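You operate a simulated robot arm through the tools that you are given. There is no shell and no other tool.

You are at the controls of a simulated robot arm. One attempt, no reset.

Task
Stir the open green glaze, then dip the pink tile in its holder to about its line.
Fine: paddle back in its pot; an even coat within 4 mm of the line, no drips; holder with the tile on the drying grid. Set down upright: tile holder.

The check looks at the end state, three seconds after you hand in, the way a careful person would. Anything else that was tipped, shoved, dropped, spilled or broken makes it a failure.

Robot
A 6-joint arm with a two-finger parallel gripper, fixed in place. Base frame: the origin is at the foot of the arm, x ahead of it, y to its left, z up. Units: m, degrees, N and s.
Its first joint turns from -166.0 to 166.0 degrees. Payload 3.91 kg.
The TCP is the grasp point between the finger pads, 0.03 m short of the fingertips. In the tool frame z runs along the fingers and y along their closing line. The gripper opens to 0.11 m. The fingers are 0.02 m wide and 0.01 m thick; the gripper's body (0.048 by 0.112 m) begins 0.055 m behind the TCP.
Orientation is that of the tool frame in the base frame, as a unit quaternion [x, y, z, w]. With the fingers straight down and closing along the base's y, the tool's x points along the base's -x, its y along +y and its z along -z.

Tools
- The arm moves only by the tool move_arm. Its arguments are lists of equal length, an entry for each row: "slide": the shift along the base's x, y, z in units of 400 mm (1.0 is 400 mm), a list of three; "angular": the turn, a rotation vector about the base's x, y, z in units of 60 degrees (1.0 is 60 degrees), a list of three; "gripper": the finger opening in cm, from 0 to 11. In form: {"slide": [[x, y, z], ...], "angular": [[rx, ry, rz], ...], "gripper": [gripper, ...]}. A call has 1 to 20 rows; each row is the pose to reach, as a shift and turn from the pose commanded when the call began. A call with a number of a shift or a turn outside -1 to 1 is refused whole. Each row takes 0.2 s and may step no farther than 0.05 m and 8.6 degrees from the row before; otherwise, or with a gripper value out of range, the whole call is refused. Where a pose cannot be reached the arm comes as near as it can. A force on the tool above 40 N (or 10 N above the force at the start of the call, whichever is more), or a blocked arm, ends the call early, and 0.2 s more pass. Each finger travels about 0.108 m/s and halts on what it meets, pressing with about 20 N; the grip force reading is that of the motor and also rises with nothing between the fingers. The clock runs only during rows and for 0.2 s after the last one: add rows that repeat a pose to give the fingers time. It gives the time, the measured TCP pose, the force on the tool (base axes), the opening and the grip force at its end, in the units of the frame above (readings bear some noise), with the torque about the TCP (base axes, N m) and any sound that the robot's microphone picked up, and new pictures: "show" is both (left out), scene, wrist or none.
- Cameras (640 x 400 px; columns grow to the right, rows downward): "scene" is fixed at [0.2199, 0.6504, 1.4428]; the picture's right is [-0.59, -0.80, 0.00], its down [-0.56, 0.41, -0.72] and it looks along [0.58, -0.43, -0.69] (base axes); focal length 214 px, centre (320, 200). "wrist" rides on the gripper at [0.072, 0.017, -0.103] in the tool frame; the picture's right is [-0.23, 0.97, 0.00], its down [-0.76, -0.18, -0.62] and it looks along [-0.61, -0.14, 0.78] (tool axes); focal length 222 px, centre (320, 200). There is no depth. A picture from a camera that has moved, and an enlarged one, comes with that camera's place and axes in the base frame and with its lens.
- enlarge(camera, box): a new picture of the part [left, top, right, bottom] of that camera's present view, enlarged. No time passes.
- close_job(): hands the job in; it is judged then, once.

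Nothing tells you positions but the pictures and the camera data. Unless the task says otherwise, let go and move clear before handing in.

The tools are called as a command line: name --argument value ..., lists and objects as JSON in quotes. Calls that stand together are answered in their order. move_arm: Moves the arm, as the interface text tells. Its arguments: {"type":"object","properties":{"slide":{"type":"array"},"angular":{"type":"array"},"gripper":{"type":"array"},"show":{"type":"string","enum":["both","scene","wrist","none"]}},"required":["slide","angular","gripper"]} The other tools are called the same way: enlarge (camera, box) takes an enlarged picture of a part of a camera's view; close_job () hands the job in.

At the start:

```text
time: 0.0
position: [0.5034, 0.3242, 1.2985]
orientation: [0.0, 1.0, 0.0, 0.0]
force: [0.0, 0.8, 0.1]
ft_torque: [-0.02, 0.01, -0.02]
opening: 0.1099
grasp_force: 0.1
```

scene: 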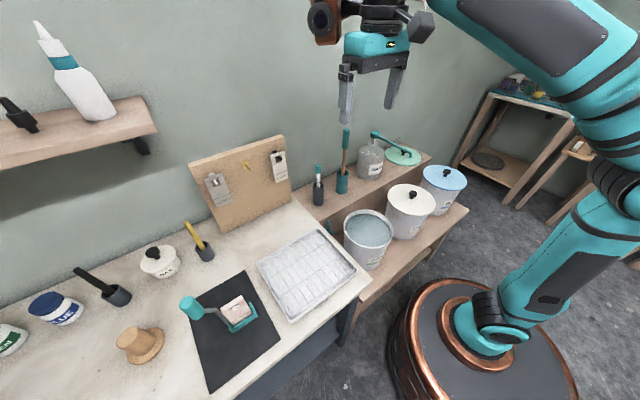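
wrist: 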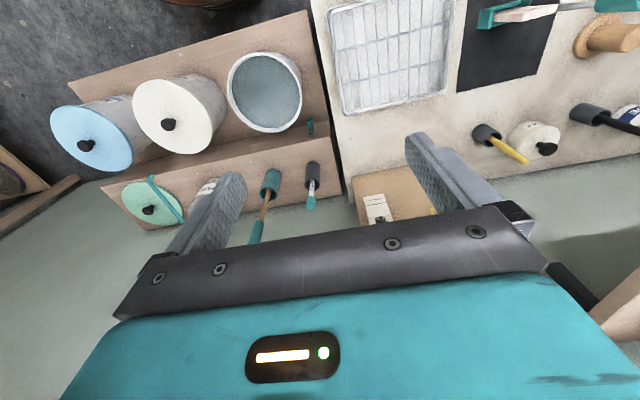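

I see a bench with a black mat holding the tile in a teal holder, a white drying grid, an open green glaze bucket on a lower shelf beside it, and a paddle with a teal handle in a pot behind. I'll enlarge views to find positions before moving.

enlarge --camera "scene" --box '[280, 110, 480, 280]'

enlarge --camera "scene" --box '[160, 230, 380, 400]'

enlarge --camera "wrist" --box '[40, 30, 360, 270]'

enlarge --camera "wrist" --box '[320, 0, 640, 200]'

```text
2.35 times, centred on (380, 195) of scene
camera zoom: at [0.2199, 0.6504, 1.4428], right [-0.59, -0.8, 0.0], down [-0.56, 0.41, -0.72], along [0.58, -0.43, -0.69], focal length 505 px, centre (179, 212)
```

zoom: 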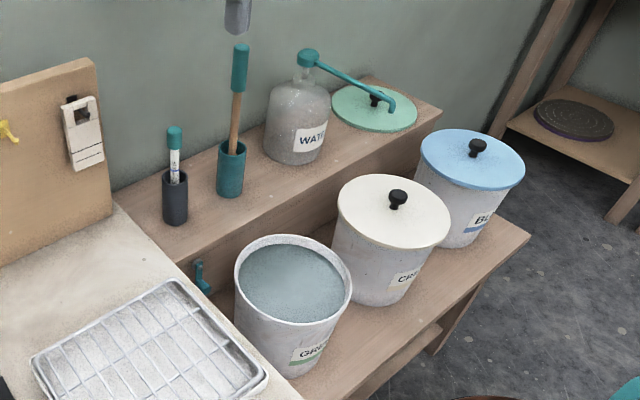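

```text
2.35 times, centred on (270, 315) of scene
camera zoom: at [0.2199, 0.6504, 1.4428], right [-0.59, -0.8, 0.0], down [-0.56, 0.41, -0.72], along [0.58, -0.43, -0.69], focal length 505 px, centre (438, -71)
```

zoom: 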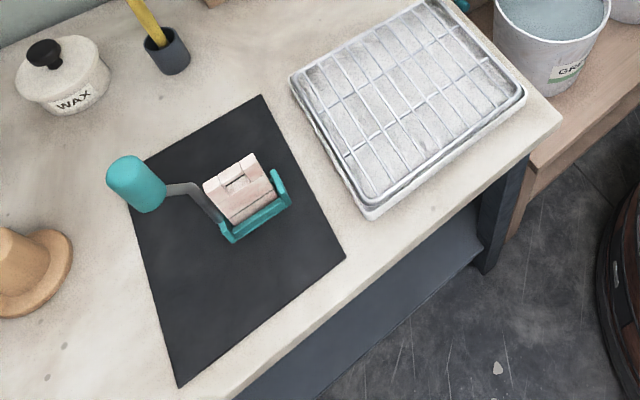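

```text
1.67 times, centred on (200, 150) of wrist
camera zoom: at [0.4299, 0.3411, 1.4024], right [0.23, 0.97, 0.0], down [0.76, -0.18, 0.62], along [0.61, -0.14, -0.78], focal length 370 px, centre (520, 283)
```

zoom: 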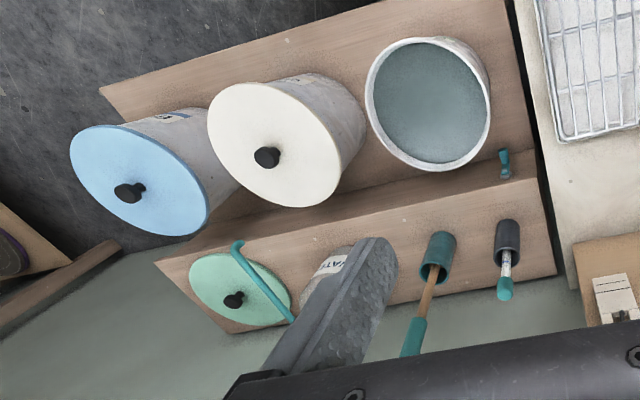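

```text
2.00 times, centred on (480, 100) of wrist
camera zoom: at [0.4299, 0.3411, 1.4024], right [0.23, 0.97, 0.0], down [0.76, -0.18, 0.62], along [0.61, -0.14, -0.78], focal length 444 px, centre (0, 400)
```

zoom: 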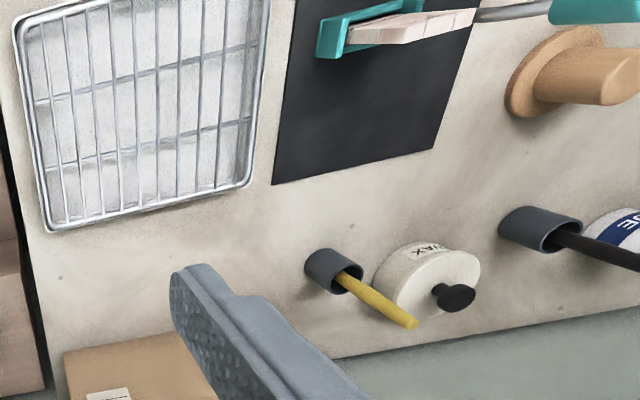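

The table top appears near z≈0.80, with the green bucket rim near (0.53, 0.18, 0.78) and the paddle pot near (0.80, 0.095). I'll move the wrist camera up to the tile holder for a better look first.

move_arm --slide '[[-0.03, 0.085, -0.05], [-0.06, 0.17, -0.1], [-0.09, 0.255, -0.15], [-0.12, 0.34, -0.2], [-0.15, 0.425, -0.25], [-0.18, 0.51, -0.3], [-0.21, 0.595, -0.35], [-0.24, 0.68, -0.4], [-0.27, 0.765, -0.45], [-0.3, 0.85, -0.5]]' --angular '[[0, 0, 0], [0, 0, 0], [0, 0, 0], [0, 0, 0], [0, 0, 0], [0, 0, 0], [0, 0, 0], [0, 0, 0], [0, 0, 0], [0, 0, 0]]' --gripper '[11, 11, 11, 11, 11, 11, 11, 11, 11, 11]'

```text
time: 2.2
position: [0.3836, 0.6639, 1.0989]
orientation: [0.0, 1.0, 0.0, 0.0]
force: [-0.2, -0.3, 1.0]
ft_torque: [0.08, -0.01, 0.05]
opening: 0.11
grasp_force: 0.1
camera wrist: at [0.3101, 0.6807, 1.2026], right [0.23, 0.97, 0.0], down [0.76, -0.18, 0.62], along [0.61, -0.14, -0.78], focal length 222 px, centre (320, 200)
```

scene: 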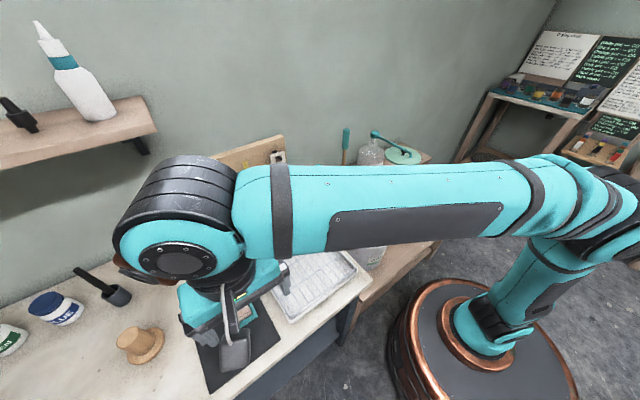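
wrist: 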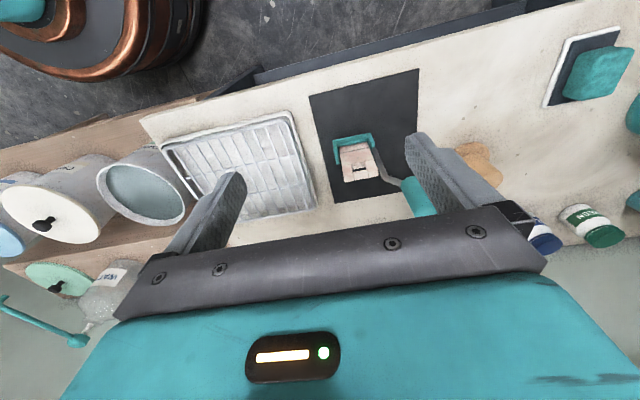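

The scene view now shows boards with writing at upper right. I'll read those and zoom in on the tile holder.

enlarge --camera "scene" --box '[510, 20, 610, 100]'

enlarge --camera "scene" --box '[560, 30, 640, 160]'

enlarge --camera "wrist" --box '[290, 60, 450, 230]'

enlarge --camera "wrist" --box '[0, 100, 320, 330]'

```text
5.00 times, centred on (560, 60) of scene
camera zoom: at [0.2199, 0.6504, 1.4428], right [-0.59, -0.8, 0.0], down [-0.56, 0.41, -0.72], along [0.58, -0.43, -0.69], focal length 1072 px, centre (-880, 900)
```

zoom: 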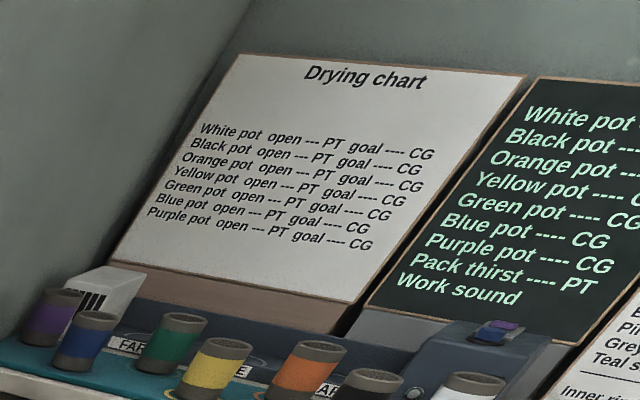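

```text
3.08 times, centred on (600, 95) of scene
camera zoom: at [0.2199, 0.6504, 1.4428], right [-0.59, -0.8, 0.0], down [-0.56, 0.41, -0.72], along [0.58, -0.43, -0.69], focal length 660 px, centre (-542, 523)
```

zoom: 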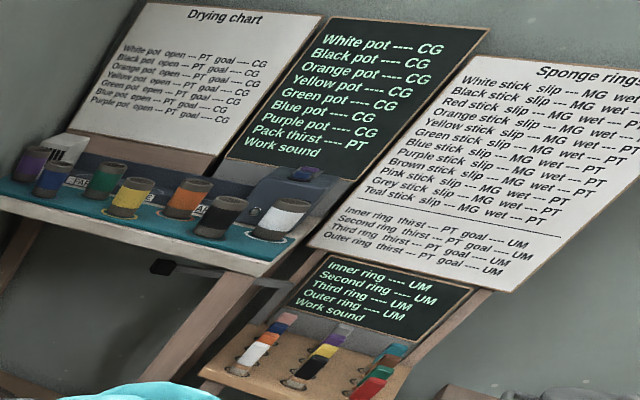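

```text
2.35 times, centred on (370, 145) of wrist
camera zoom: at [0.3101, 0.6807, 1.2026], right [0.23, 0.97, 0.0], down [0.76, -0.18, 0.62], along [0.61, -0.14, -0.78], focal length 523 px, centre (202, 329)
```

zoom: 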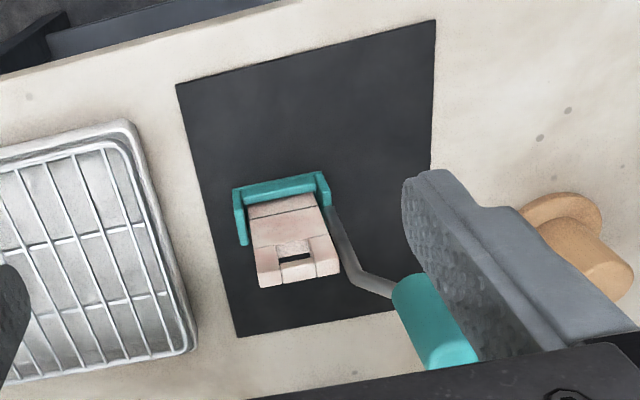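

```text
1.74 times, centred on (160, 215) of wrist
camera zoom: at [0.3101, 0.6807, 1.2026], right [0.23, 0.97, 0.0], down [0.76, -0.18, 0.62], along [0.61, -0.14, -0.78], focal length 386 px, centre (598, 174)
```

zoom: 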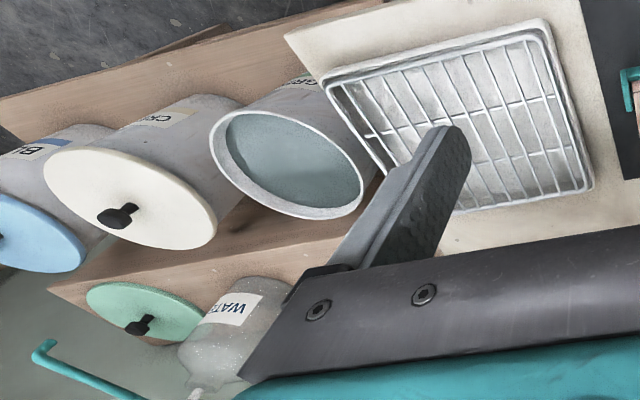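

The boards concern other stations. The holder is a teal U-bracket with an upright pink tile near (0.49, 0.70), with a rod to a teal handle near (0.50, 0.76). I'll drop and tilt the wrist camera for a side view.

move_arm --slide '[[-0.02625, 0.008, -0.0717], [-0.0525, 0.016, -0.1433], [-0.07875, 0.024, -0.215], [-0.105, 0.032, -0.2867], [-0.13125, 0.04, -0.3583], [-0.1575, 0.0475, -0.43]]' --angular '[[0, -0.0972, 0], [0, -0.1944, 0], [0, -0.2917, 0], [0, -0.3889, 0], [0, -0.4861, 0], [0, -0.5833, 0]]' --gripper '[11, 11, 11, 11, 11, 11]' --show "both"

```text
time: 3.6
position: [0.3196, 0.6822, 0.9267]
orientation: [-0.001, 0.954, 0.002, 0.301]
force: [0.3, -0.2, 0.7]
ft_torque: [0.02, 0.03, 0.02]
opening: 0.1099
grasp_force: 0.0
camera wrist: at [0.2006, 0.6994, 0.9706], right [0.19, 0.97, 0.13], down [0.27, -0.18, 0.95], along [0.95, -0.14, -0.29], focal length 222 px, centre (320, 200)
```

scene: 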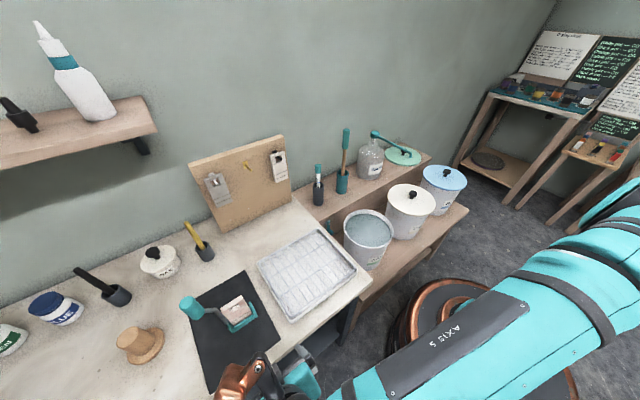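
wrist: 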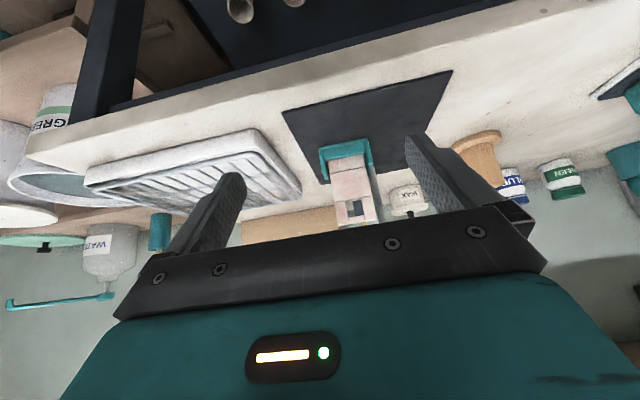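

The wrist view is upside down (image-down is world-up). I'll zoom on the tile and holder in both views.

enlarge --camera "wrist" --box '[290, 120, 450, 240]'

enlarge --camera "scene" --box '[170, 270, 290, 360]'

enlarge --camera "wrist" --box '[60, 110, 300, 250]'

```text
3.33 times, centred on (370, 180) of wrist
camera zoom: at [0.2006, 0.6994, 0.9706], right [0.19, 0.97, 0.13], down [0.27, -0.18, 0.95], along [0.95, -0.14, -0.29], focal length 740 px, centre (153, 267)
```

zoom: 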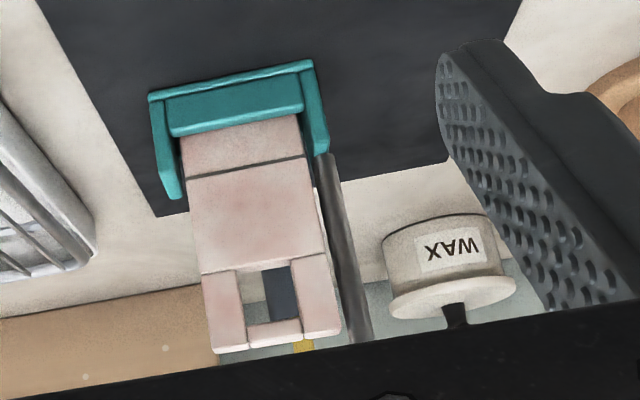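

```text
4.44 times, centred on (230, 315) of scene
camera zoom: at [0.2199, 0.6504, 1.4428], right [-0.59, -0.8, 0.0], down [-0.56, 0.41, -0.72], along [0.58, -0.43, -0.69], focal length 953 px, centre (720, -311)
```

zoom: 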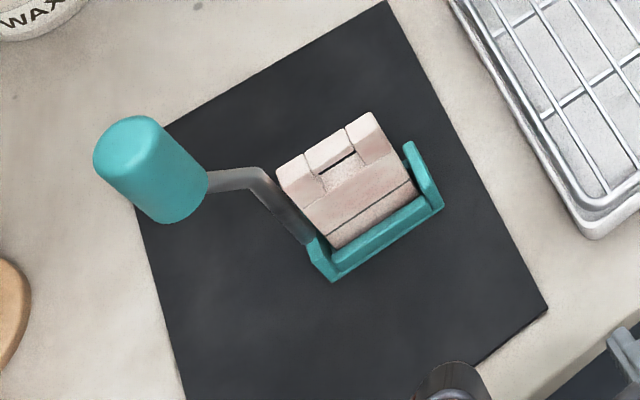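

```text
2.67 times, centred on (180, 180) of wrist
camera zoom: at [0.2006, 0.6994, 0.9706], right [0.19, 0.97, 0.13], down [0.27, -0.18, 0.95], along [0.95, -0.14, -0.29], focal length 592 px, centre (693, 253)
```

zoom: 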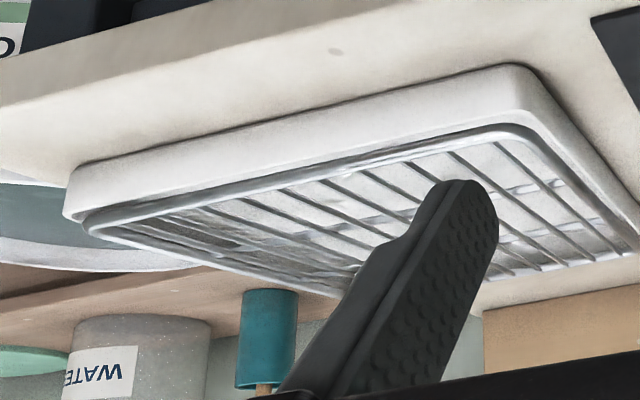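

The tile has a dark thin line low on its face, with a windowed top; the handle is a vertical teal cylinder, about (0.495, 0.757), and its rod joins the cradle on the +y side. Next I'll move over to inspect the paddle pot and the bucket.

move_arm --slide '[[0.0325, -0.083, 0.0557], [0.065, -0.166, 0.1115], [0.0975, -0.249, 0.1672], [0.13, -0.332, 0.223], [0.1625, -0.415, 0.2787], [0.195, -0.498, 0.3345], [0.2275, -0.581, 0.39], [0.26, -0.664, 0.446], [0.2925, -0.747, 0.5018], [0.325, -0.83, 0.5575]]' --angular '[[0, 0, 0], [0, 0, 0], [0, 0, 0], [0, 0, 0], [0, 0, 0], [0, 0, 0], [0, 0, 0], [0, 0, 0], [0, 0, 0], [0, 0, 0]]' --gripper '[11, 11, 11, 11, 11, 11, 11, 11, 11, 11]' --show "wrist"

```text
time: 5.8
position: [0.4498, 0.352, 1.1497]
orientation: [-0.002, 0.954, 0.001, 0.301]
force: [1.2, 0.2, 0.1]
ft_torque: [-0.07, 0.04, -0.01]
opening: 0.11
grasp_force: 0.0
camera wrist: at [0.3307, 0.3684, 1.1927], right [0.18, 0.97, 0.13], down [0.27, -0.18, 0.95], along [0.95, -0.14, -0.29], focal length 222 px, centre (320, 200)
```

wrist: 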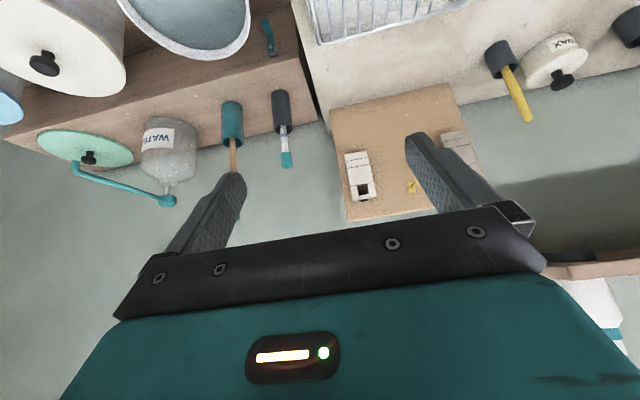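

The pots and paddle are in view behind the left finger. I'll shift right so the paddle is between the fingers.

move_arm --slide '[[0.043, -0.089, -0.0154], [0.086, -0.178, -0.0307], [0.129, -0.267, -0.046], [0.172, -0.356, -0.0614], [0.215, -0.445, -0.0768], [0.258, -0.534, -0.0921], [0.3, -0.6225, -0.1075]]' --angular '[[0, 0, 0], [0, 0, 0], [0, 0, 0], [0, 0, 0], [0, 0, 0], [0, 0, 0], [0, 0, 0]]' --gripper '[11, 11, 11, 11, 11, 11, 11]' --show "both"

```text
time: 7.4
position: [0.5697, 0.1025, 1.1062]
orientation: [-0.001, 0.954, 0.001, 0.301]
force: [-0.4, -0.1, -1.2]
ft_torque: [0.0, 0.0, -0.03]
opening: 0.1099
grasp_force: 0.1
camera wrist: at [0.4509, 0.1183, 1.1501], right [0.18, 0.97, 0.13], down [0.27, -0.18, 0.95], along [0.95, -0.14, -0.29], focal length 222 px, centre (320, 200)
```

scene: 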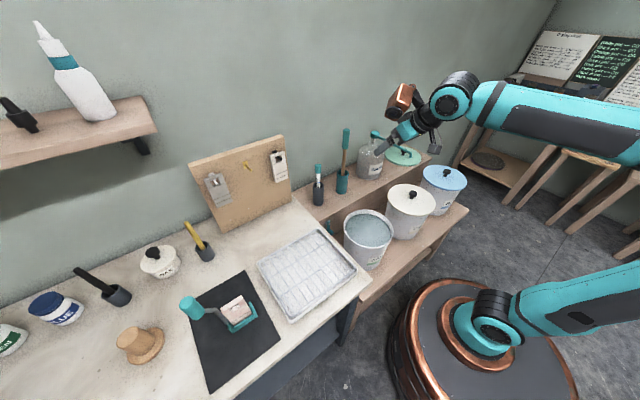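
wrist: 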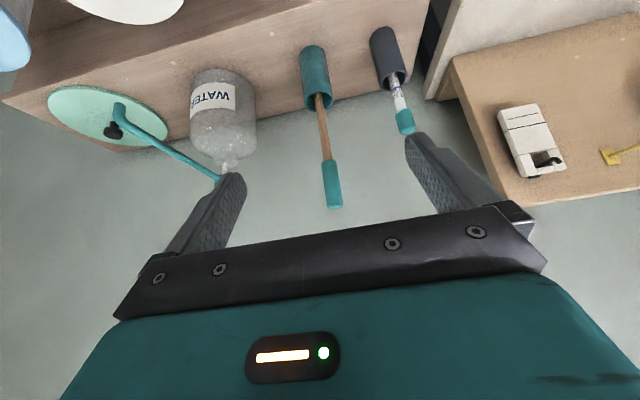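

enlarge --camera "wrist" --box '[240, 20, 440, 220]'

enlarge --camera "scene" --box '[300, 110, 440, 280]'

```text
2.00 times, centred on (340, 120) of wrist
camera zoom: at [0.4509, 0.1183, 1.1501], right [0.18, 0.97, 0.13], down [0.27, -0.18, 0.95], along [0.95, -0.14, -0.29], focal length 444 px, centre (280, 360)
```

zoom: 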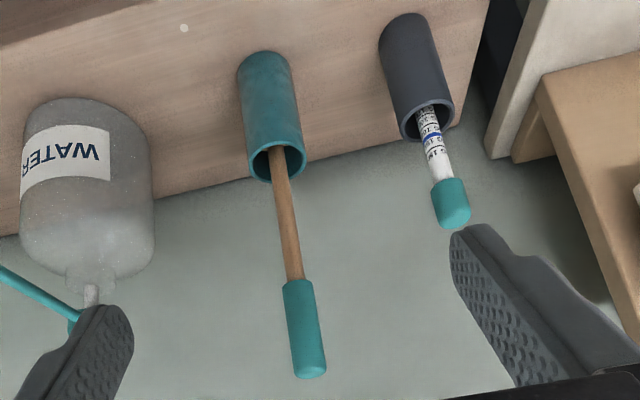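

```text
2.35 times, centred on (370, 195) of scene
camera zoom: at [0.2199, 0.6504, 1.4428], right [-0.59, -0.8, 0.0], down [-0.56, 0.41, -0.72], along [0.58, -0.43, -0.69], focal length 505 px, centre (202, 212)
```

zoom: 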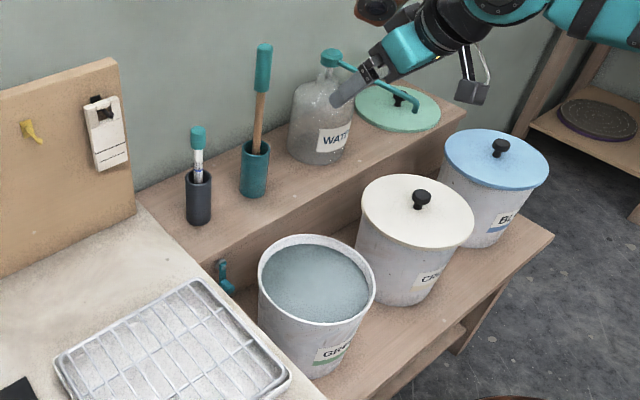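

The paddle handle triangulates consistently to (0.804, 0.090) spanning z 0.972–1.056, with its pot rim at z≈0.845. I'll return the tool to vertical and go above the handle.

move_arm --slide '[[0.0, 0.0, 0.07], [0.1, -0.005, 0.135], [0.2, -0.01, 0.135], [0.3, -0.015, 0.135], [0.4, -0.02, 0.135], [0.5, -0.026, 0.135], [0.585, -0.031, 0.135], [0.585, -0.031, 0.135]]' --angular '[[0, 0.09, 0], [0, 0.18, 0], [0, 0.27, 0], [0, 0.36, 0], [0, 0.45, 0], [0, 0.53, 0], [0, 0.5833, 0], [0, 0.5833, 0]]' --gripper '[11, 11, 11, 11, 11, 11, 11, 11]' --show "both"

```text
time: 9.2
position: [0.8041, 0.0894, 1.1591]
orientation: [0.001, 1.0, -0.001, -0.001]
force: [-0.4, -0.6, -0.7]
ft_torque: [-0.01, 0.03, -0.03]
opening: 0.1102
grasp_force: 0.0
camera wrist: at [0.7316, 0.1063, 1.2633], right [0.23, 0.97, 0.0], down [0.76, -0.18, 0.62], along [0.61, -0.14, -0.78], focal length 222 px, centre (320, 200)
```

scene: 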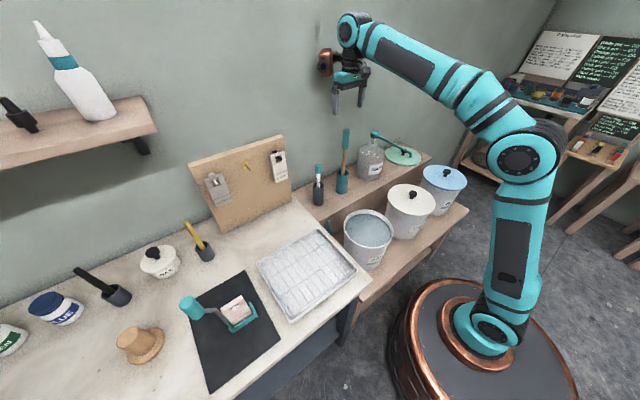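
wrist: 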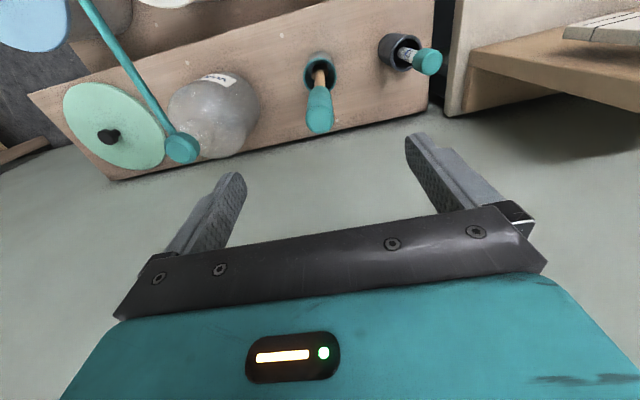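

The tool is right above the handle and the projection agrees to within a millimetre or so. Descend so that the fingers straddle the handle, then close.

move_arm --slide '[[0, 0, -0.09], [0, 0, -0.18], [0, 0, -0.27], [0, 0, -0.35], [0, 0, -0.35]]' --angular '[[0, 0, 0], [0, 0, 0], [0, 0, 0], [0, 0, 0], [0, 0, 0]]' --gripper '[11, 11, 11, 11, 11]' --show "both"

```text
time: 10.4
position: [0.804, 0.089, 1.02]
orientation: [0.0, 1.0, 0.0, 0.0]
force: [0.3, -0.2, 0.7]
ft_torque: [0.01, 0.01, -0.02]
opening: 0.1102
grasp_force: 0.1
camera wrist: at [0.7314, 0.1067, 1.1242], right [0.23, 0.97, 0.0], down [0.76, -0.18, 0.62], along [0.61, -0.14, -0.78], focal length 222 px, centre (320, 200)
```

scene: 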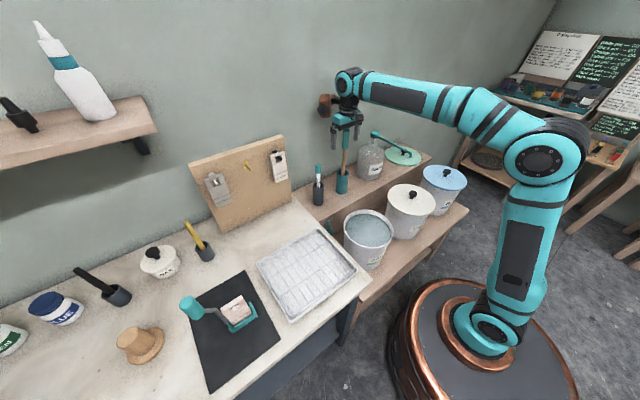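
wrist: 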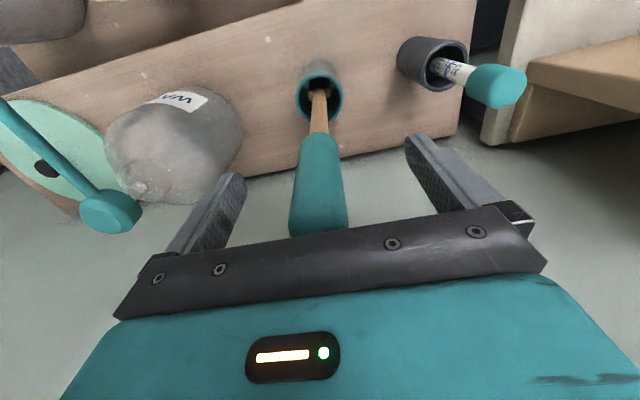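

The handle sits between the fingers with clear room under the palm. Closing now.

move_arm --slide '[[0, 0, 0], [0, 0, 0], [0, 0, 0], [0, 0, 0], [0, 0, 0]]' --angular '[[0, 0, 0], [0, 0, 0], [0, 0, 0], [0, 0, 0], [0, 0, 0]]' --gripper '[6, 3, 0, 0, 0]' --show "wrist"

```text
time: 11.6
position: [0.8048, 0.0902, 1.0207]
orientation: [0.001, 1.0, 0.0, 0.0]
force: [-0.6, 0.3, -0.4]
ft_torque: [0.01, 0.03, -0.02]
opening: 0.0259
grasp_force: 19.5
camera wrist: at [0.7315, 0.1067, 1.1244], right [0.23, 0.97, 0.0], down [0.76, -0.18, 0.62], along [0.61, -0.14, -0.78], focal length 222 px, centre (320, 200)
```

wrist: 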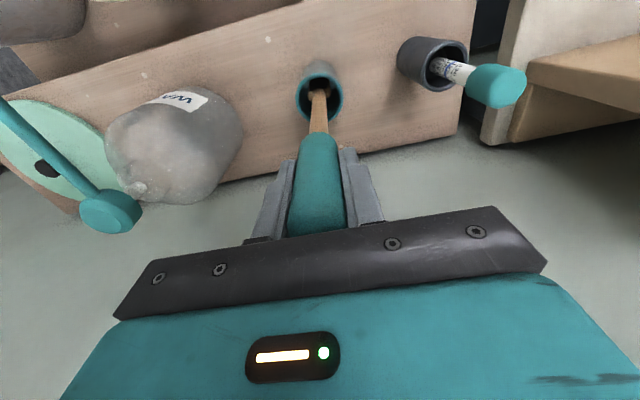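

Gripped at 26 mm opening. Lift straight up to clear the pot.

move_arm --slide '[[0, 0, 0.04], [0, 0, 0.08], [0, 0, 0.13], [0, 0, 0.18], [0, 0, 0.23], [0, 0, 0.28], [0, 0, 0.33], [0, 0, 0.37], [0, 0, 0.37]]' --angular '[[0, 0, 0], [0, 0, 0], [0, 0, 0], [0, 0, 0], [0, 0, 0], [0, 0, 0], [0, 0, 0], [0, 0, 0], [0, 0, 0]]' --gripper '[0, 0, 0, 0, 0, 0, 0, 0, 0]' --show "both"

```text
time: 13.6
position: [0.8028, 0.0908, 1.1688]
orientation: [0.0, 1.0, 0.0, 0.0]
force: [-0.2, 0.3, -1.1]
ft_torque: [0.0, -0.01, 0.0]
opening: 0.026
grasp_force: 19.9
camera wrist: at [0.7312, 0.1071, 1.2724], right [0.23, 0.97, 0.0], down [0.76, -0.18, 0.62], along [0.61, -0.14, -0.78], focal length 222 px, centre (320, 200)
```

scene: 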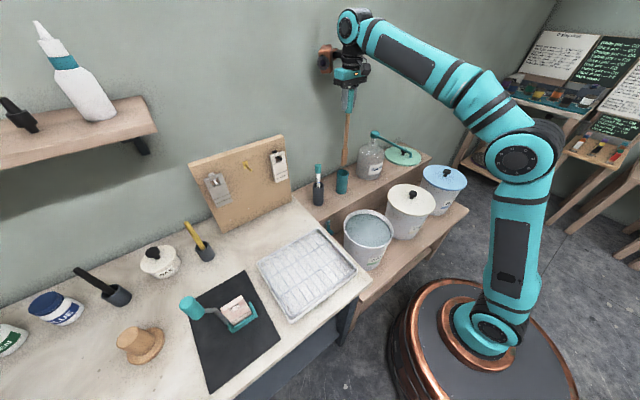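
wrist: 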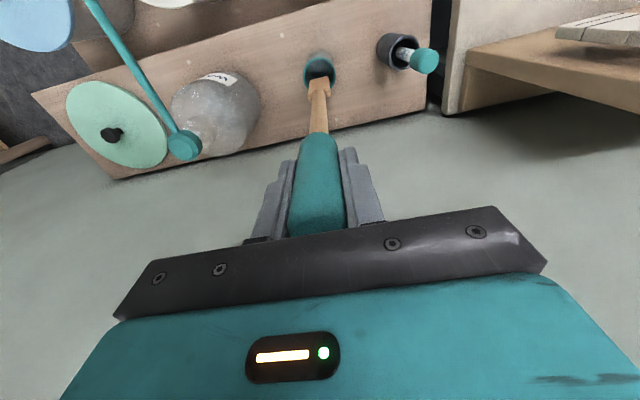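

enlarge --camera "scene" --box '[290, 60, 430, 240]'

enlarge --camera "wrist" --box '[260, 30, 400, 150]'

```text
2.22 times, centred on (360, 150) of scene
camera zoom: at [0.2199, 0.6504, 1.4428], right [-0.59, -0.8, 0.0], down [-0.56, 0.41, -0.72], along [0.58, -0.43, -0.69], focal length 477 px, centre (231, 311)
```

zoom: 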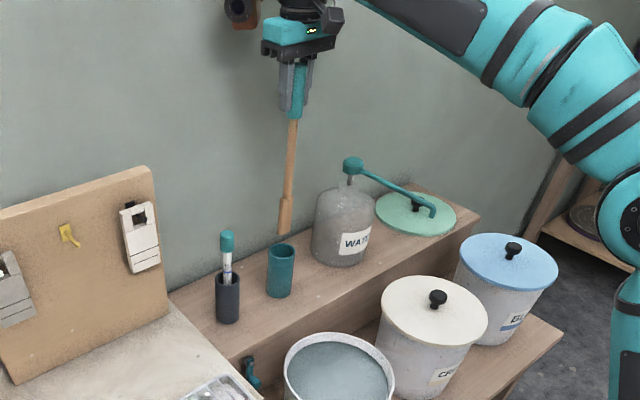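

```text
3.33 times, centred on (330, 90) of wrist
camera zoom: at [0.7312, 0.1071, 1.2724], right [0.23, 0.97, 0.0], down [0.76, -0.18, 0.62], along [0.61, -0.14, -0.78], focal length 740 px, centre (287, 567)
```

zoom: 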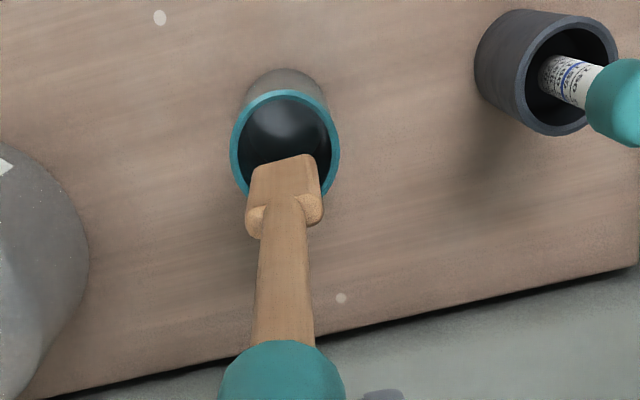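

The paddle is out, with its blade bottom about 0.286 m below the TCP (z≈0.883), clear of the pot rim. Next, carry it over the green bucket.

move_arm --slide '[[-0.06, 0.005, 0], [-0.14, 0.03, 0], [-0.23, 0.065, 0], [-0.32, 0.1, 0], [-0.41, 0.135, 0], [-0.5, 0.17, 0], [-0.58, 0.2, 0], [-0.65, 0.225, 0], [-0.6825, 0.235, 0], [-0.6825, 0.235, 0]]' --angular '[[0, 0, 0], [0, 0, 0], [0, 0, 0], [0, 0, 0], [0, 0, 0], [0, 0, 0], [0, 0, 0], [0, 0, 0], [0, 0, 0], [0, 0, 0]]' --gripper '[0, 0, 0, 0, 0, 0, 0, 0, 0, 0]' --show "both"

```text
time: 15.8
position: [0.5318, 0.1837, 1.1679]
orientation: [0.0, 1.0, 0.0, 0.0]
force: [-0.7, 0.4, 0.1]
ft_torque: [0.0, 0.02, 0.0]
opening: 0.0258
grasp_force: 19.8
camera wrist: at [0.4584, 0.2003, 1.2723], right [0.23, 0.97, 0.0], down [0.76, -0.18, 0.62], along [0.61, -0.14, -0.78], focal length 222 px, centre (320, 200)
```

scene: 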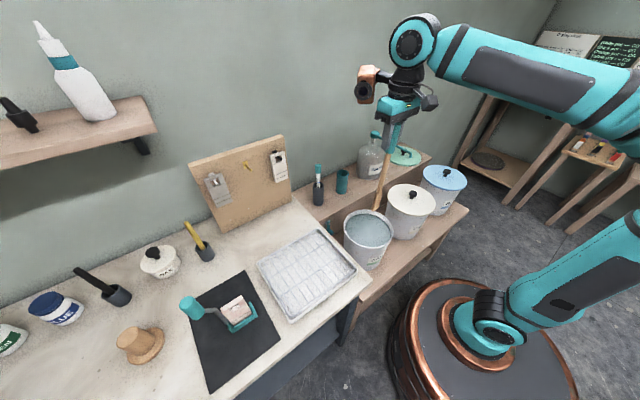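
wrist: 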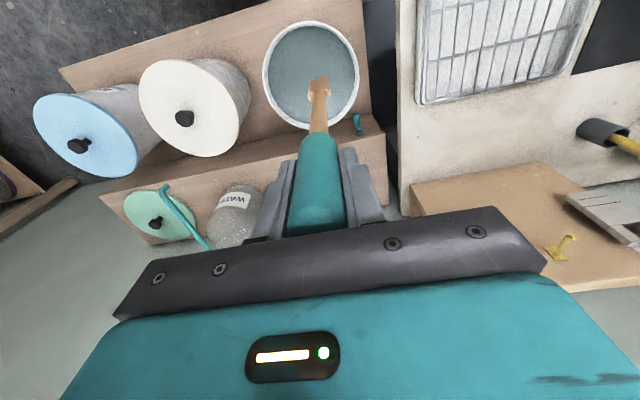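

Combining views, the green bucket rim comes out centred near (0.538, 0.165), z≈0.757, radius ≈0.098. I'll zoom in to judge the glaze level before lowering.

enlarge --camera "wrist" --box '[250, 10, 370, 140]'

enlarge --camera "scene" --box '[320, 180, 420, 280]'

```text
3.08 times, centred on (310, 75) of wrist
camera zoom: at [0.4584, 0.2003, 1.2723], right [0.23, 0.97, 0.0], down [0.76, -0.18, 0.62], along [0.61, -0.14, -0.78], focal length 684 px, centre (351, 585)
```

zoom: 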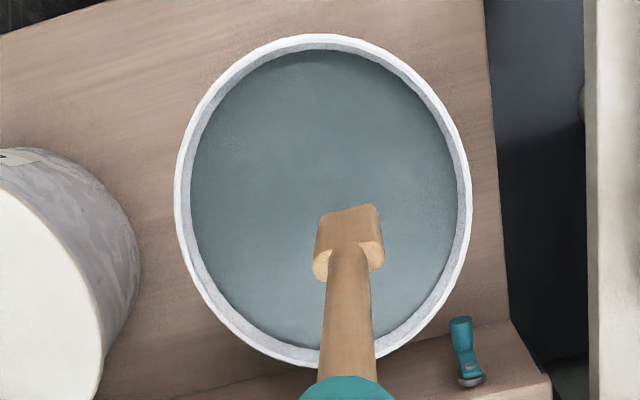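

```text
4.00 times, centred on (370, 230) of scene
camera zoom: at [0.2199, 0.6504, 1.4428], right [-0.59, -0.8, 0.0], down [-0.56, 0.41, -0.72], along [0.58, -0.43, -0.69], focal length 858 px, centre (120, 80)
```

zoom: 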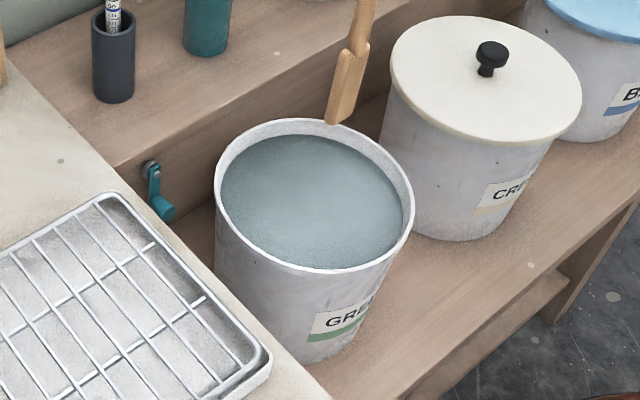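

The glaze surface looks about 2 cm below the rim (z≈0.737). I'll centre the paddle and lower the blade slowly into the glaze.

move_arm --slide '[[0.005, -0.016, -0.075], [0.01, -0.032, -0.15], [0.015, -0.0475, -0.225], [0.015, -0.0475, -0.2875], [0.015, -0.0475, -0.31875], [0.015, -0.0475, -0.35], [0.015, -0.0475, -0.38125], [0.015, -0.0475, -0.4125], [0.015, -0.0475, -0.44375], [0.015, -0.0475, -0.475], [0.015, -0.0475, -0.50625], [0.015, -0.0475, -0.5375], [0.015, -0.0475, -0.56]]' --angular '[[0, 0, 0], [0, 0, 0], [0, 0, 0], [0, 0, 0], [0, 0, 0], [0, 0, 0], [0, 0, 0], [0, 0, 0], [0, 0, 0], [0, 0, 0], [0, 0, 0], [0, 0, 0], [0, 0, 0]]' --gripper '[0, 0, 0, 0, 0, 0, 0, 0, 0, 0, 0, 0, 0]' --show "both"

```text
time: 18.6
position: [0.5378, 0.1646, 0.9464]
orientation: [0.0, 1.0, 0.0, 0.0]
force: [0.6, 0.2, -1.1]
ft_torque: [0.03, -0.02, -0.03]
opening: 0.0259
grasp_force: 20.2
camera wrist: at [0.4638, 0.1814, 1.0484], right [0.23, 0.97, 0.0], down [0.76, -0.18, 0.62], along [0.61, -0.14, -0.78], focal length 222 px, centre (320, 200)
```

scene: 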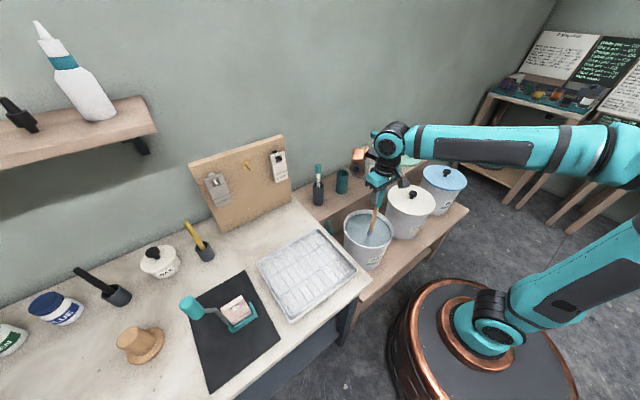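
wrist: 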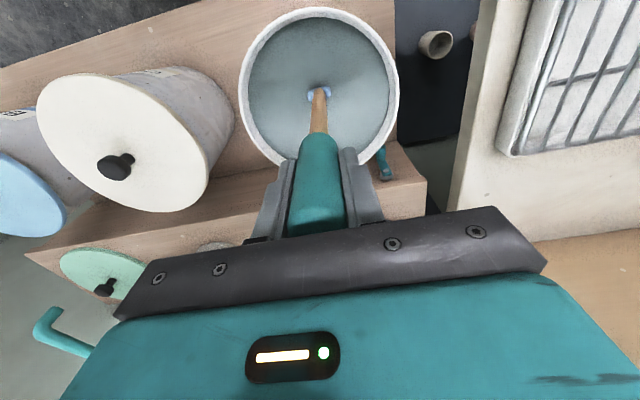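

The stick is centred and in the glaze. I'll zoom where it meets the surface to gauge the glaze level.

enlarge --camera "wrist" --box '[230, 0, 410, 180]'

enlarge --camera "scene" --box '[330, 170, 430, 280]'

```text
2.22 times, centred on (320, 90) of wrist
camera zoom: at [0.4638, 0.1814, 1.0484], right [0.23, 0.97, 0.0], down [0.76, -0.18, 0.62], along [0.61, -0.14, -0.78], focal length 494 px, centre (320, 444)
```

zoom: 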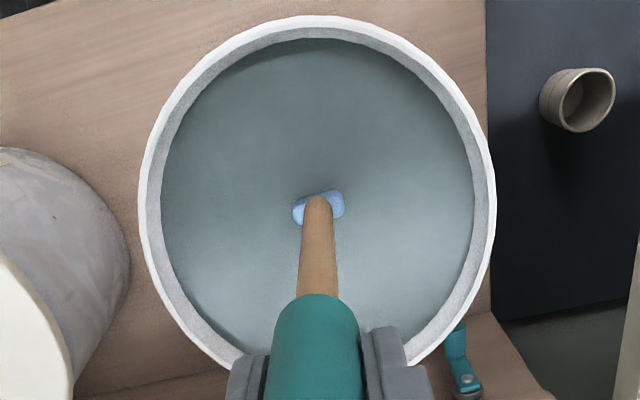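

```text
3.64 times, centred on (380, 225) of scene
camera zoom: at [0.2199, 0.6504, 1.4428], right [-0.59, -0.8, 0.0], down [-0.56, 0.41, -0.72], along [0.58, -0.43, -0.69], focal length 780 px, centre (102, 109)
```

zoom: 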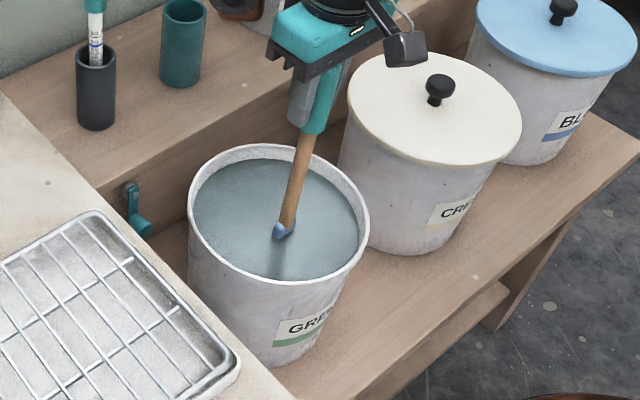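

The blade's shoulder is right at the surface (so the glaze is near z≈0.735) and the bucket bottom is near 0.59. I'll go 25 mm deeper and stir in gentle circles of 4 cm radius.

move_arm --slide '[[0.05, 0, -0.03], [0.1, 0, -0.0625], [0.0866, 0.05, -0.0625], [0.05, 0.0866, -0.0625], [0, 0.1, -0.0625], [-0.05, 0.0866, -0.0625], [-0.0866, 0.05, -0.0625], [-0.1, 0, -0.0625], [-0.0866, -0.05, -0.0625], [-0.05, -0.0866, -0.0625], [0, -0.1, -0.0625], [0.05, -0.0866, -0.0625], [0.0866, -0.05, -0.0625], [0.1, 0, -0.0625], [0.0866, 0.05, -0.0625], [0.05, 0.0866, -0.0625], [0, 0.1, -0.0625], [-0.05, 0.0866, -0.0625], [-0.0866, 0.05, -0.0625], [-0.1, 0, -0.0625]]' --angular '[[0, 0, 0], [0, 0, 0], [0, 0, 0], [0, 0, 0], [0, 0, 0], [0, 0, 0], [0, 0, 0], [0, 0, 0], [0, 0, 0], [0, 0, 0], [0, 0, 0], [0, 0, 0], [0, 0, 0], [0, 0, 0], [0, 0, 0], [0, 0, 0], [0, 0, 0], [0, 0, 0], [0, 0, 0], [0, 0, 0]]' --gripper '[0, 0, 0, 0, 0, 0, 0, 0, 0, 0, 0, 0, 0, 0, 0, 0, 0, 0, 0, 0]' --show "both"

```text
time: 22.8
position: [0.4958, 0.1646, 0.918]
orientation: [-0.001, 1.0, 0.0, 0.0]
force: [1.2, 0.7, -0.4]
ft_torque: [0.03, -0.01, 0.01]
opening: 0.0261
grasp_force: 20.0
camera wrist: at [0.4236, 0.1815, 1.0227], right [0.23, 0.97, 0.0], down [0.76, -0.18, 0.62], along [0.61, -0.14, -0.78], focal length 222 px, centre (320, 200)
```

scene: 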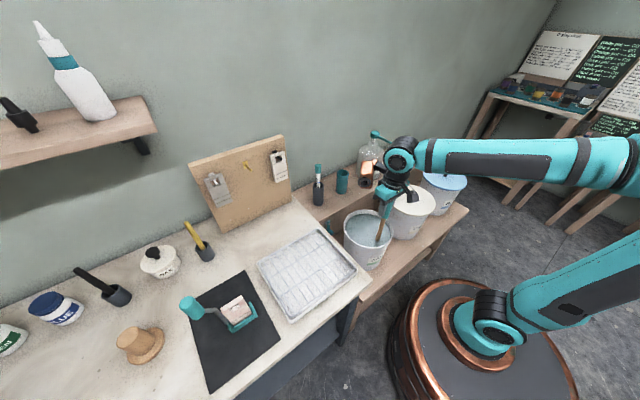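
wrist: 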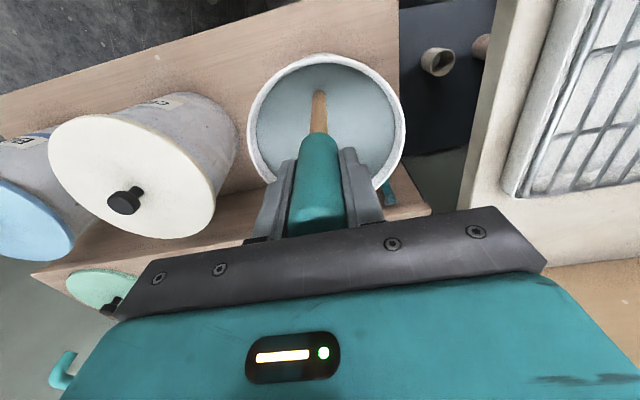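

The glaze colour is lightening as it mixes. I'll continue stirring.

move_arm --slide '[[0.0134, -0.05, 0], [0.05, -0.0866, 0], [0.1, -0.1, 0], [0.15, -0.0866, 0], [0.1866, -0.05, 0], [0.2, 0, 0], [0.1866, 0.05, 0], [0.15, 0.0866, 0], [0.1, 0.1, 0], [0.05, 0.0866, 0], [0.0134, 0.05, 0], [0, 0, 0], [0.0134, -0.05, 0], [0.05, -0.0866, 0], [0.1, -0.1, 0], [0.15, -0.0866, 0], [0.1866, -0.05, 0], [0.2, 0, 0], [0.1866, 0.05, 0], [0.15, 0.0866, 0]]' --angular '[[0, 0, 0], [0, 0, 0], [0, 0, 0], [0, 0, 0], [0, 0, 0], [0, 0, 0], [0, 0, 0], [0, 0, 0], [0, 0, 0], [0, 0, 0], [0, 0, 0], [0, 0, 0], [0, 0, 0], [0, 0, 0], [0, 0, 0], [0, 0, 0], [0, 0, 0], [0, 0, 0], [0, 0, 0], [0, 0, 0]]' --gripper '[0, 0, 0, 0, 0, 0, 0, 0, 0, 0, 0, 0, 0, 0, 0, 0, 0, 0, 0, 0]' --show "both"

enlarge --camera "scene" --box '[330, 170, 430, 280]'

```text
time: 27.0
position: [0.5568, 0.201, 0.9197]
orientation: [0.0, 1.0, 0.0, -0.001]
force: [0.0, 0.4, -1.1]
ft_torque: [0.0, 0.01, 0.01]
opening: 0.0259
grasp_force: 19.6
camera wrist: at [0.484, 0.2169, 1.0238], right [0.23, 0.97, 0.0], down [0.76, -0.18, 0.62], along [0.61, -0.14, -0.78], focal length 222 px, centre (320, 200)
```

scene: 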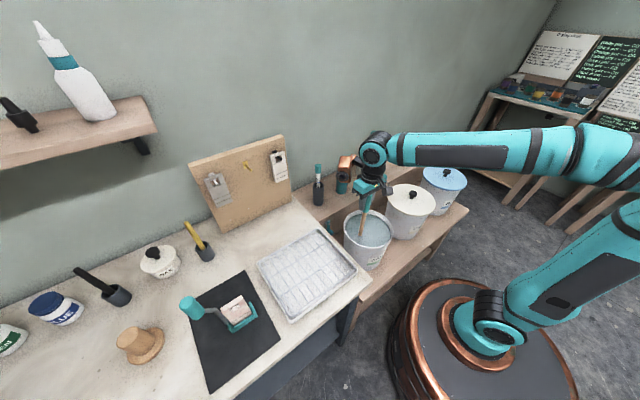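
wrist: 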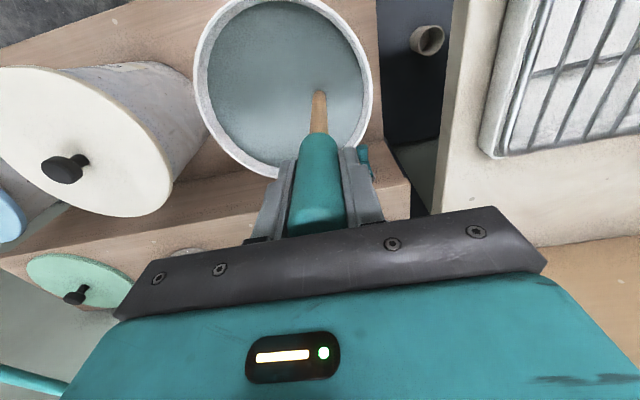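

```text
3.64 times, centred on (380, 225) of scene
camera zoom: at [0.2199, 0.6504, 1.4428], right [-0.59, -0.8, 0.0], down [-0.56, 0.41, -0.72], along [0.58, -0.43, -0.69], focal length 780 px, centre (102, 109)
```

zoom: 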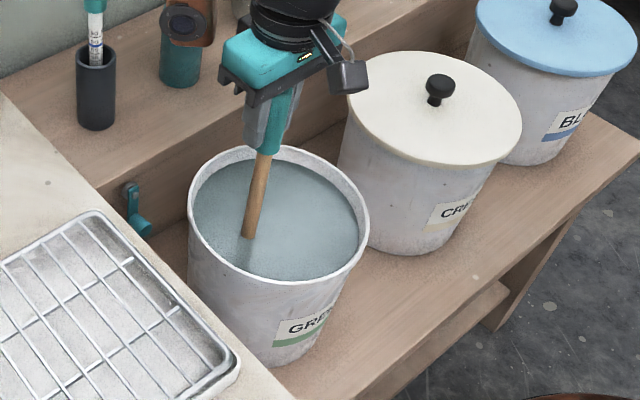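

I'll stir some more in the reverse direction, slightly deeper to lift any settled solids.

move_arm --slide '[[0.0366, -0.0366, -0.01], [0.05, -0.0866, -0.02], [0.0366, -0.1366, -0.03], [0, -0.1732, -0.03], [-0.05, -0.1866, -0.03], [-0.1, -0.1732, -0.03], [-0.1366, -0.1366, -0.03], [-0.15, -0.0866, -0.03], [-0.1366, -0.0366, -0.03], [-0.1, 0, -0.03], [-0.05, 0.0134, -0.03], [0, 0, -0.03], [0.0366, -0.0366, -0.03], [0.05, -0.0866, -0.03], [0.0366, -0.1366, -0.03], [0, -0.1732, -0.03], [-0.05, -0.1866, -0.03], [-0.1, -0.1732, -0.03], [-0.1366, -0.1366, -0.03], [-0.15, -0.0866, -0.03]]' --angular '[[0, 0, 0], [0, 0, 0], [0, 0, 0], [0, 0, 0], [0, 0, 0], [0, 0, 0], [0, 0, 0], [0, 0, 0], [0, 0, 0], [0, 0, 0], [0, 0, 0], [0, 0, 0], [0, 0, 0], [0, 0, 0], [0, 0, 0], [0, 0, 0], [0, 0, 0], [0, 0, 0], [0, 0, 0], [0, 0, 0]]' --gripper '[0, 0, 0, 0, 0, 0, 0, 0, 0, 0, 0, 0, 0, 0, 0, 0, 0, 0, 0, 0]' --show "wrist"

```text
time: 31.2
position: [0.4951, 0.1667, 0.9073]
orientation: [-0.001, 1.0, 0.0, 0.0]
force: [0.9, 1.3, -0.2]
ft_torque: [-0.03, 0.0, 0.01]
opening: 0.0261
grasp_force: 19.9
camera wrist: at [0.4235, 0.182, 1.0113], right [0.23, 0.97, 0.0], down [0.76, -0.18, 0.62], along [0.61, -0.14, -0.78], focal length 222 px, centre (320, 200)
```

wrist: 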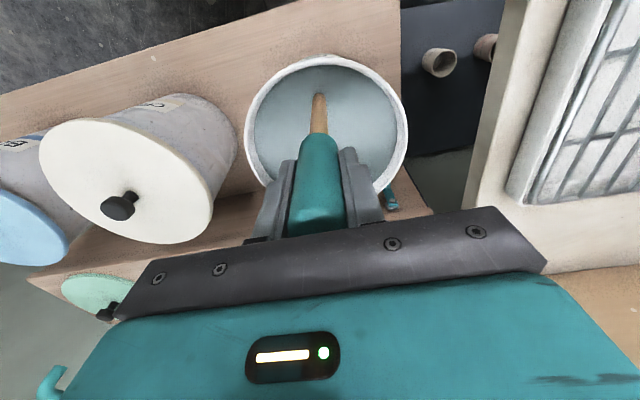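

One last round of stirring, ending at the bucket centre.

move_arm --slide '[[0.0134, 0.05, 0], [0.05, 0.0866, 0], [0.1, 0.1, 0], [0.15, 0.0866, 0], [0.1866, 0.05, 0], [0.2, 0, 0], [0.1866, -0.05, 0], [0.15, -0.0866, 0], [0.1, -0.1, 0], [0.05, -0.0866, 0], [0.0134, -0.05, 0], [0, 0, 0], [0.0134, 0.05, 0], [0.05, 0.0866, 0], [0.1, 0.1, 0], [0.15, 0.0866, 0], [0.1866, 0.05, 0], [0.2, 0, 0], [0.15, 0, 0], [0.1, 0, 0]]' --angular '[[0, 0, 0], [0, 0, 0], [0, 0, 0], [0, 0, 0], [0, 0, 0], [0, 0, 0], [0, 0, 0], [0, 0, 0], [0, 0, 0], [0, 0, 0], [0, 0, 0], [0, 0, 0], [0, 0, 0], [0, 0, 0], [0, 0, 0], [0, 0, 0], [0, 0, 0], [0, 0, 0], [0, 0, 0], [0, 0, 0]]' --gripper '[0, 0, 0, 0, 0, 0, 0, 0, 0, 0, 0, 0, 0, 0, 0, 0, 0, 0, 0, 0]' --show "wrist"

enlarge --camera "wrist" --box '[220, 0, 420, 200]'

enlarge --camera "scene" --box '[330, 190, 410, 280]'

```text
time: 35.4
position: [0.5381, 0.1652, 0.9085]
orientation: [-0.001, 1.0, 0.0, 0.0]
force: [0.2, -0.1, -0.3]
ft_torque: [-0.02, -0.01, 0.02]
opening: 0.0259
grasp_force: 19.7
camera wrist: at [0.4639, 0.1814, 1.0111], right [0.23, 0.97, 0.0], down [0.76, -0.18, 0.62], along [0.61, -0.14, -0.78], focal length 222 px, centre (320, 200)
```

wrist: 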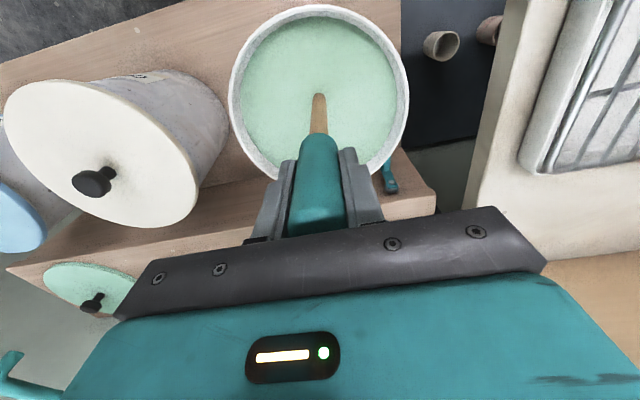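

```text
2.00 times, centred on (320, 100) of wrist
camera zoom: at [0.4639, 0.1814, 1.0111], right [0.23, 0.97, 0.0], down [0.76, -0.18, 0.62], along [0.61, -0.14, -0.78], focal length 444 px, centre (320, 400)
```

zoom: 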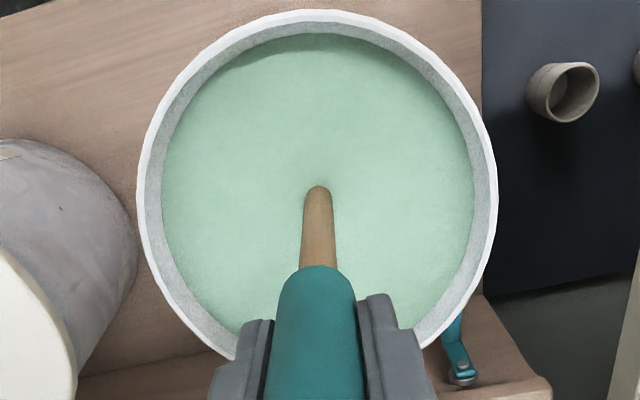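

```text
4.44 times, centred on (370, 235) of scene
camera zoom: at [0.2199, 0.6504, 1.4428], right [-0.59, -0.8, 0.0], down [-0.56, 0.41, -0.72], along [0.58, -0.43, -0.69], focal length 953 px, centre (98, 44)
```

zoom: 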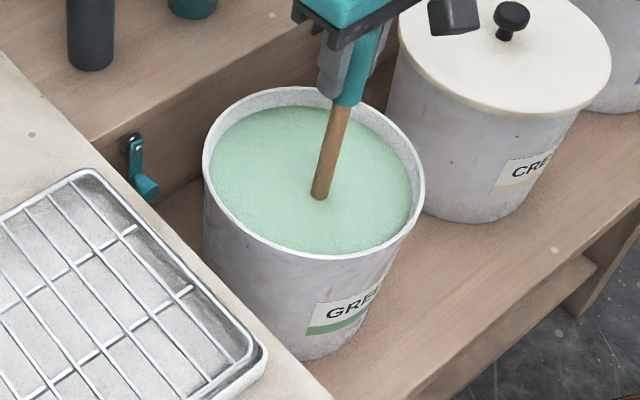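

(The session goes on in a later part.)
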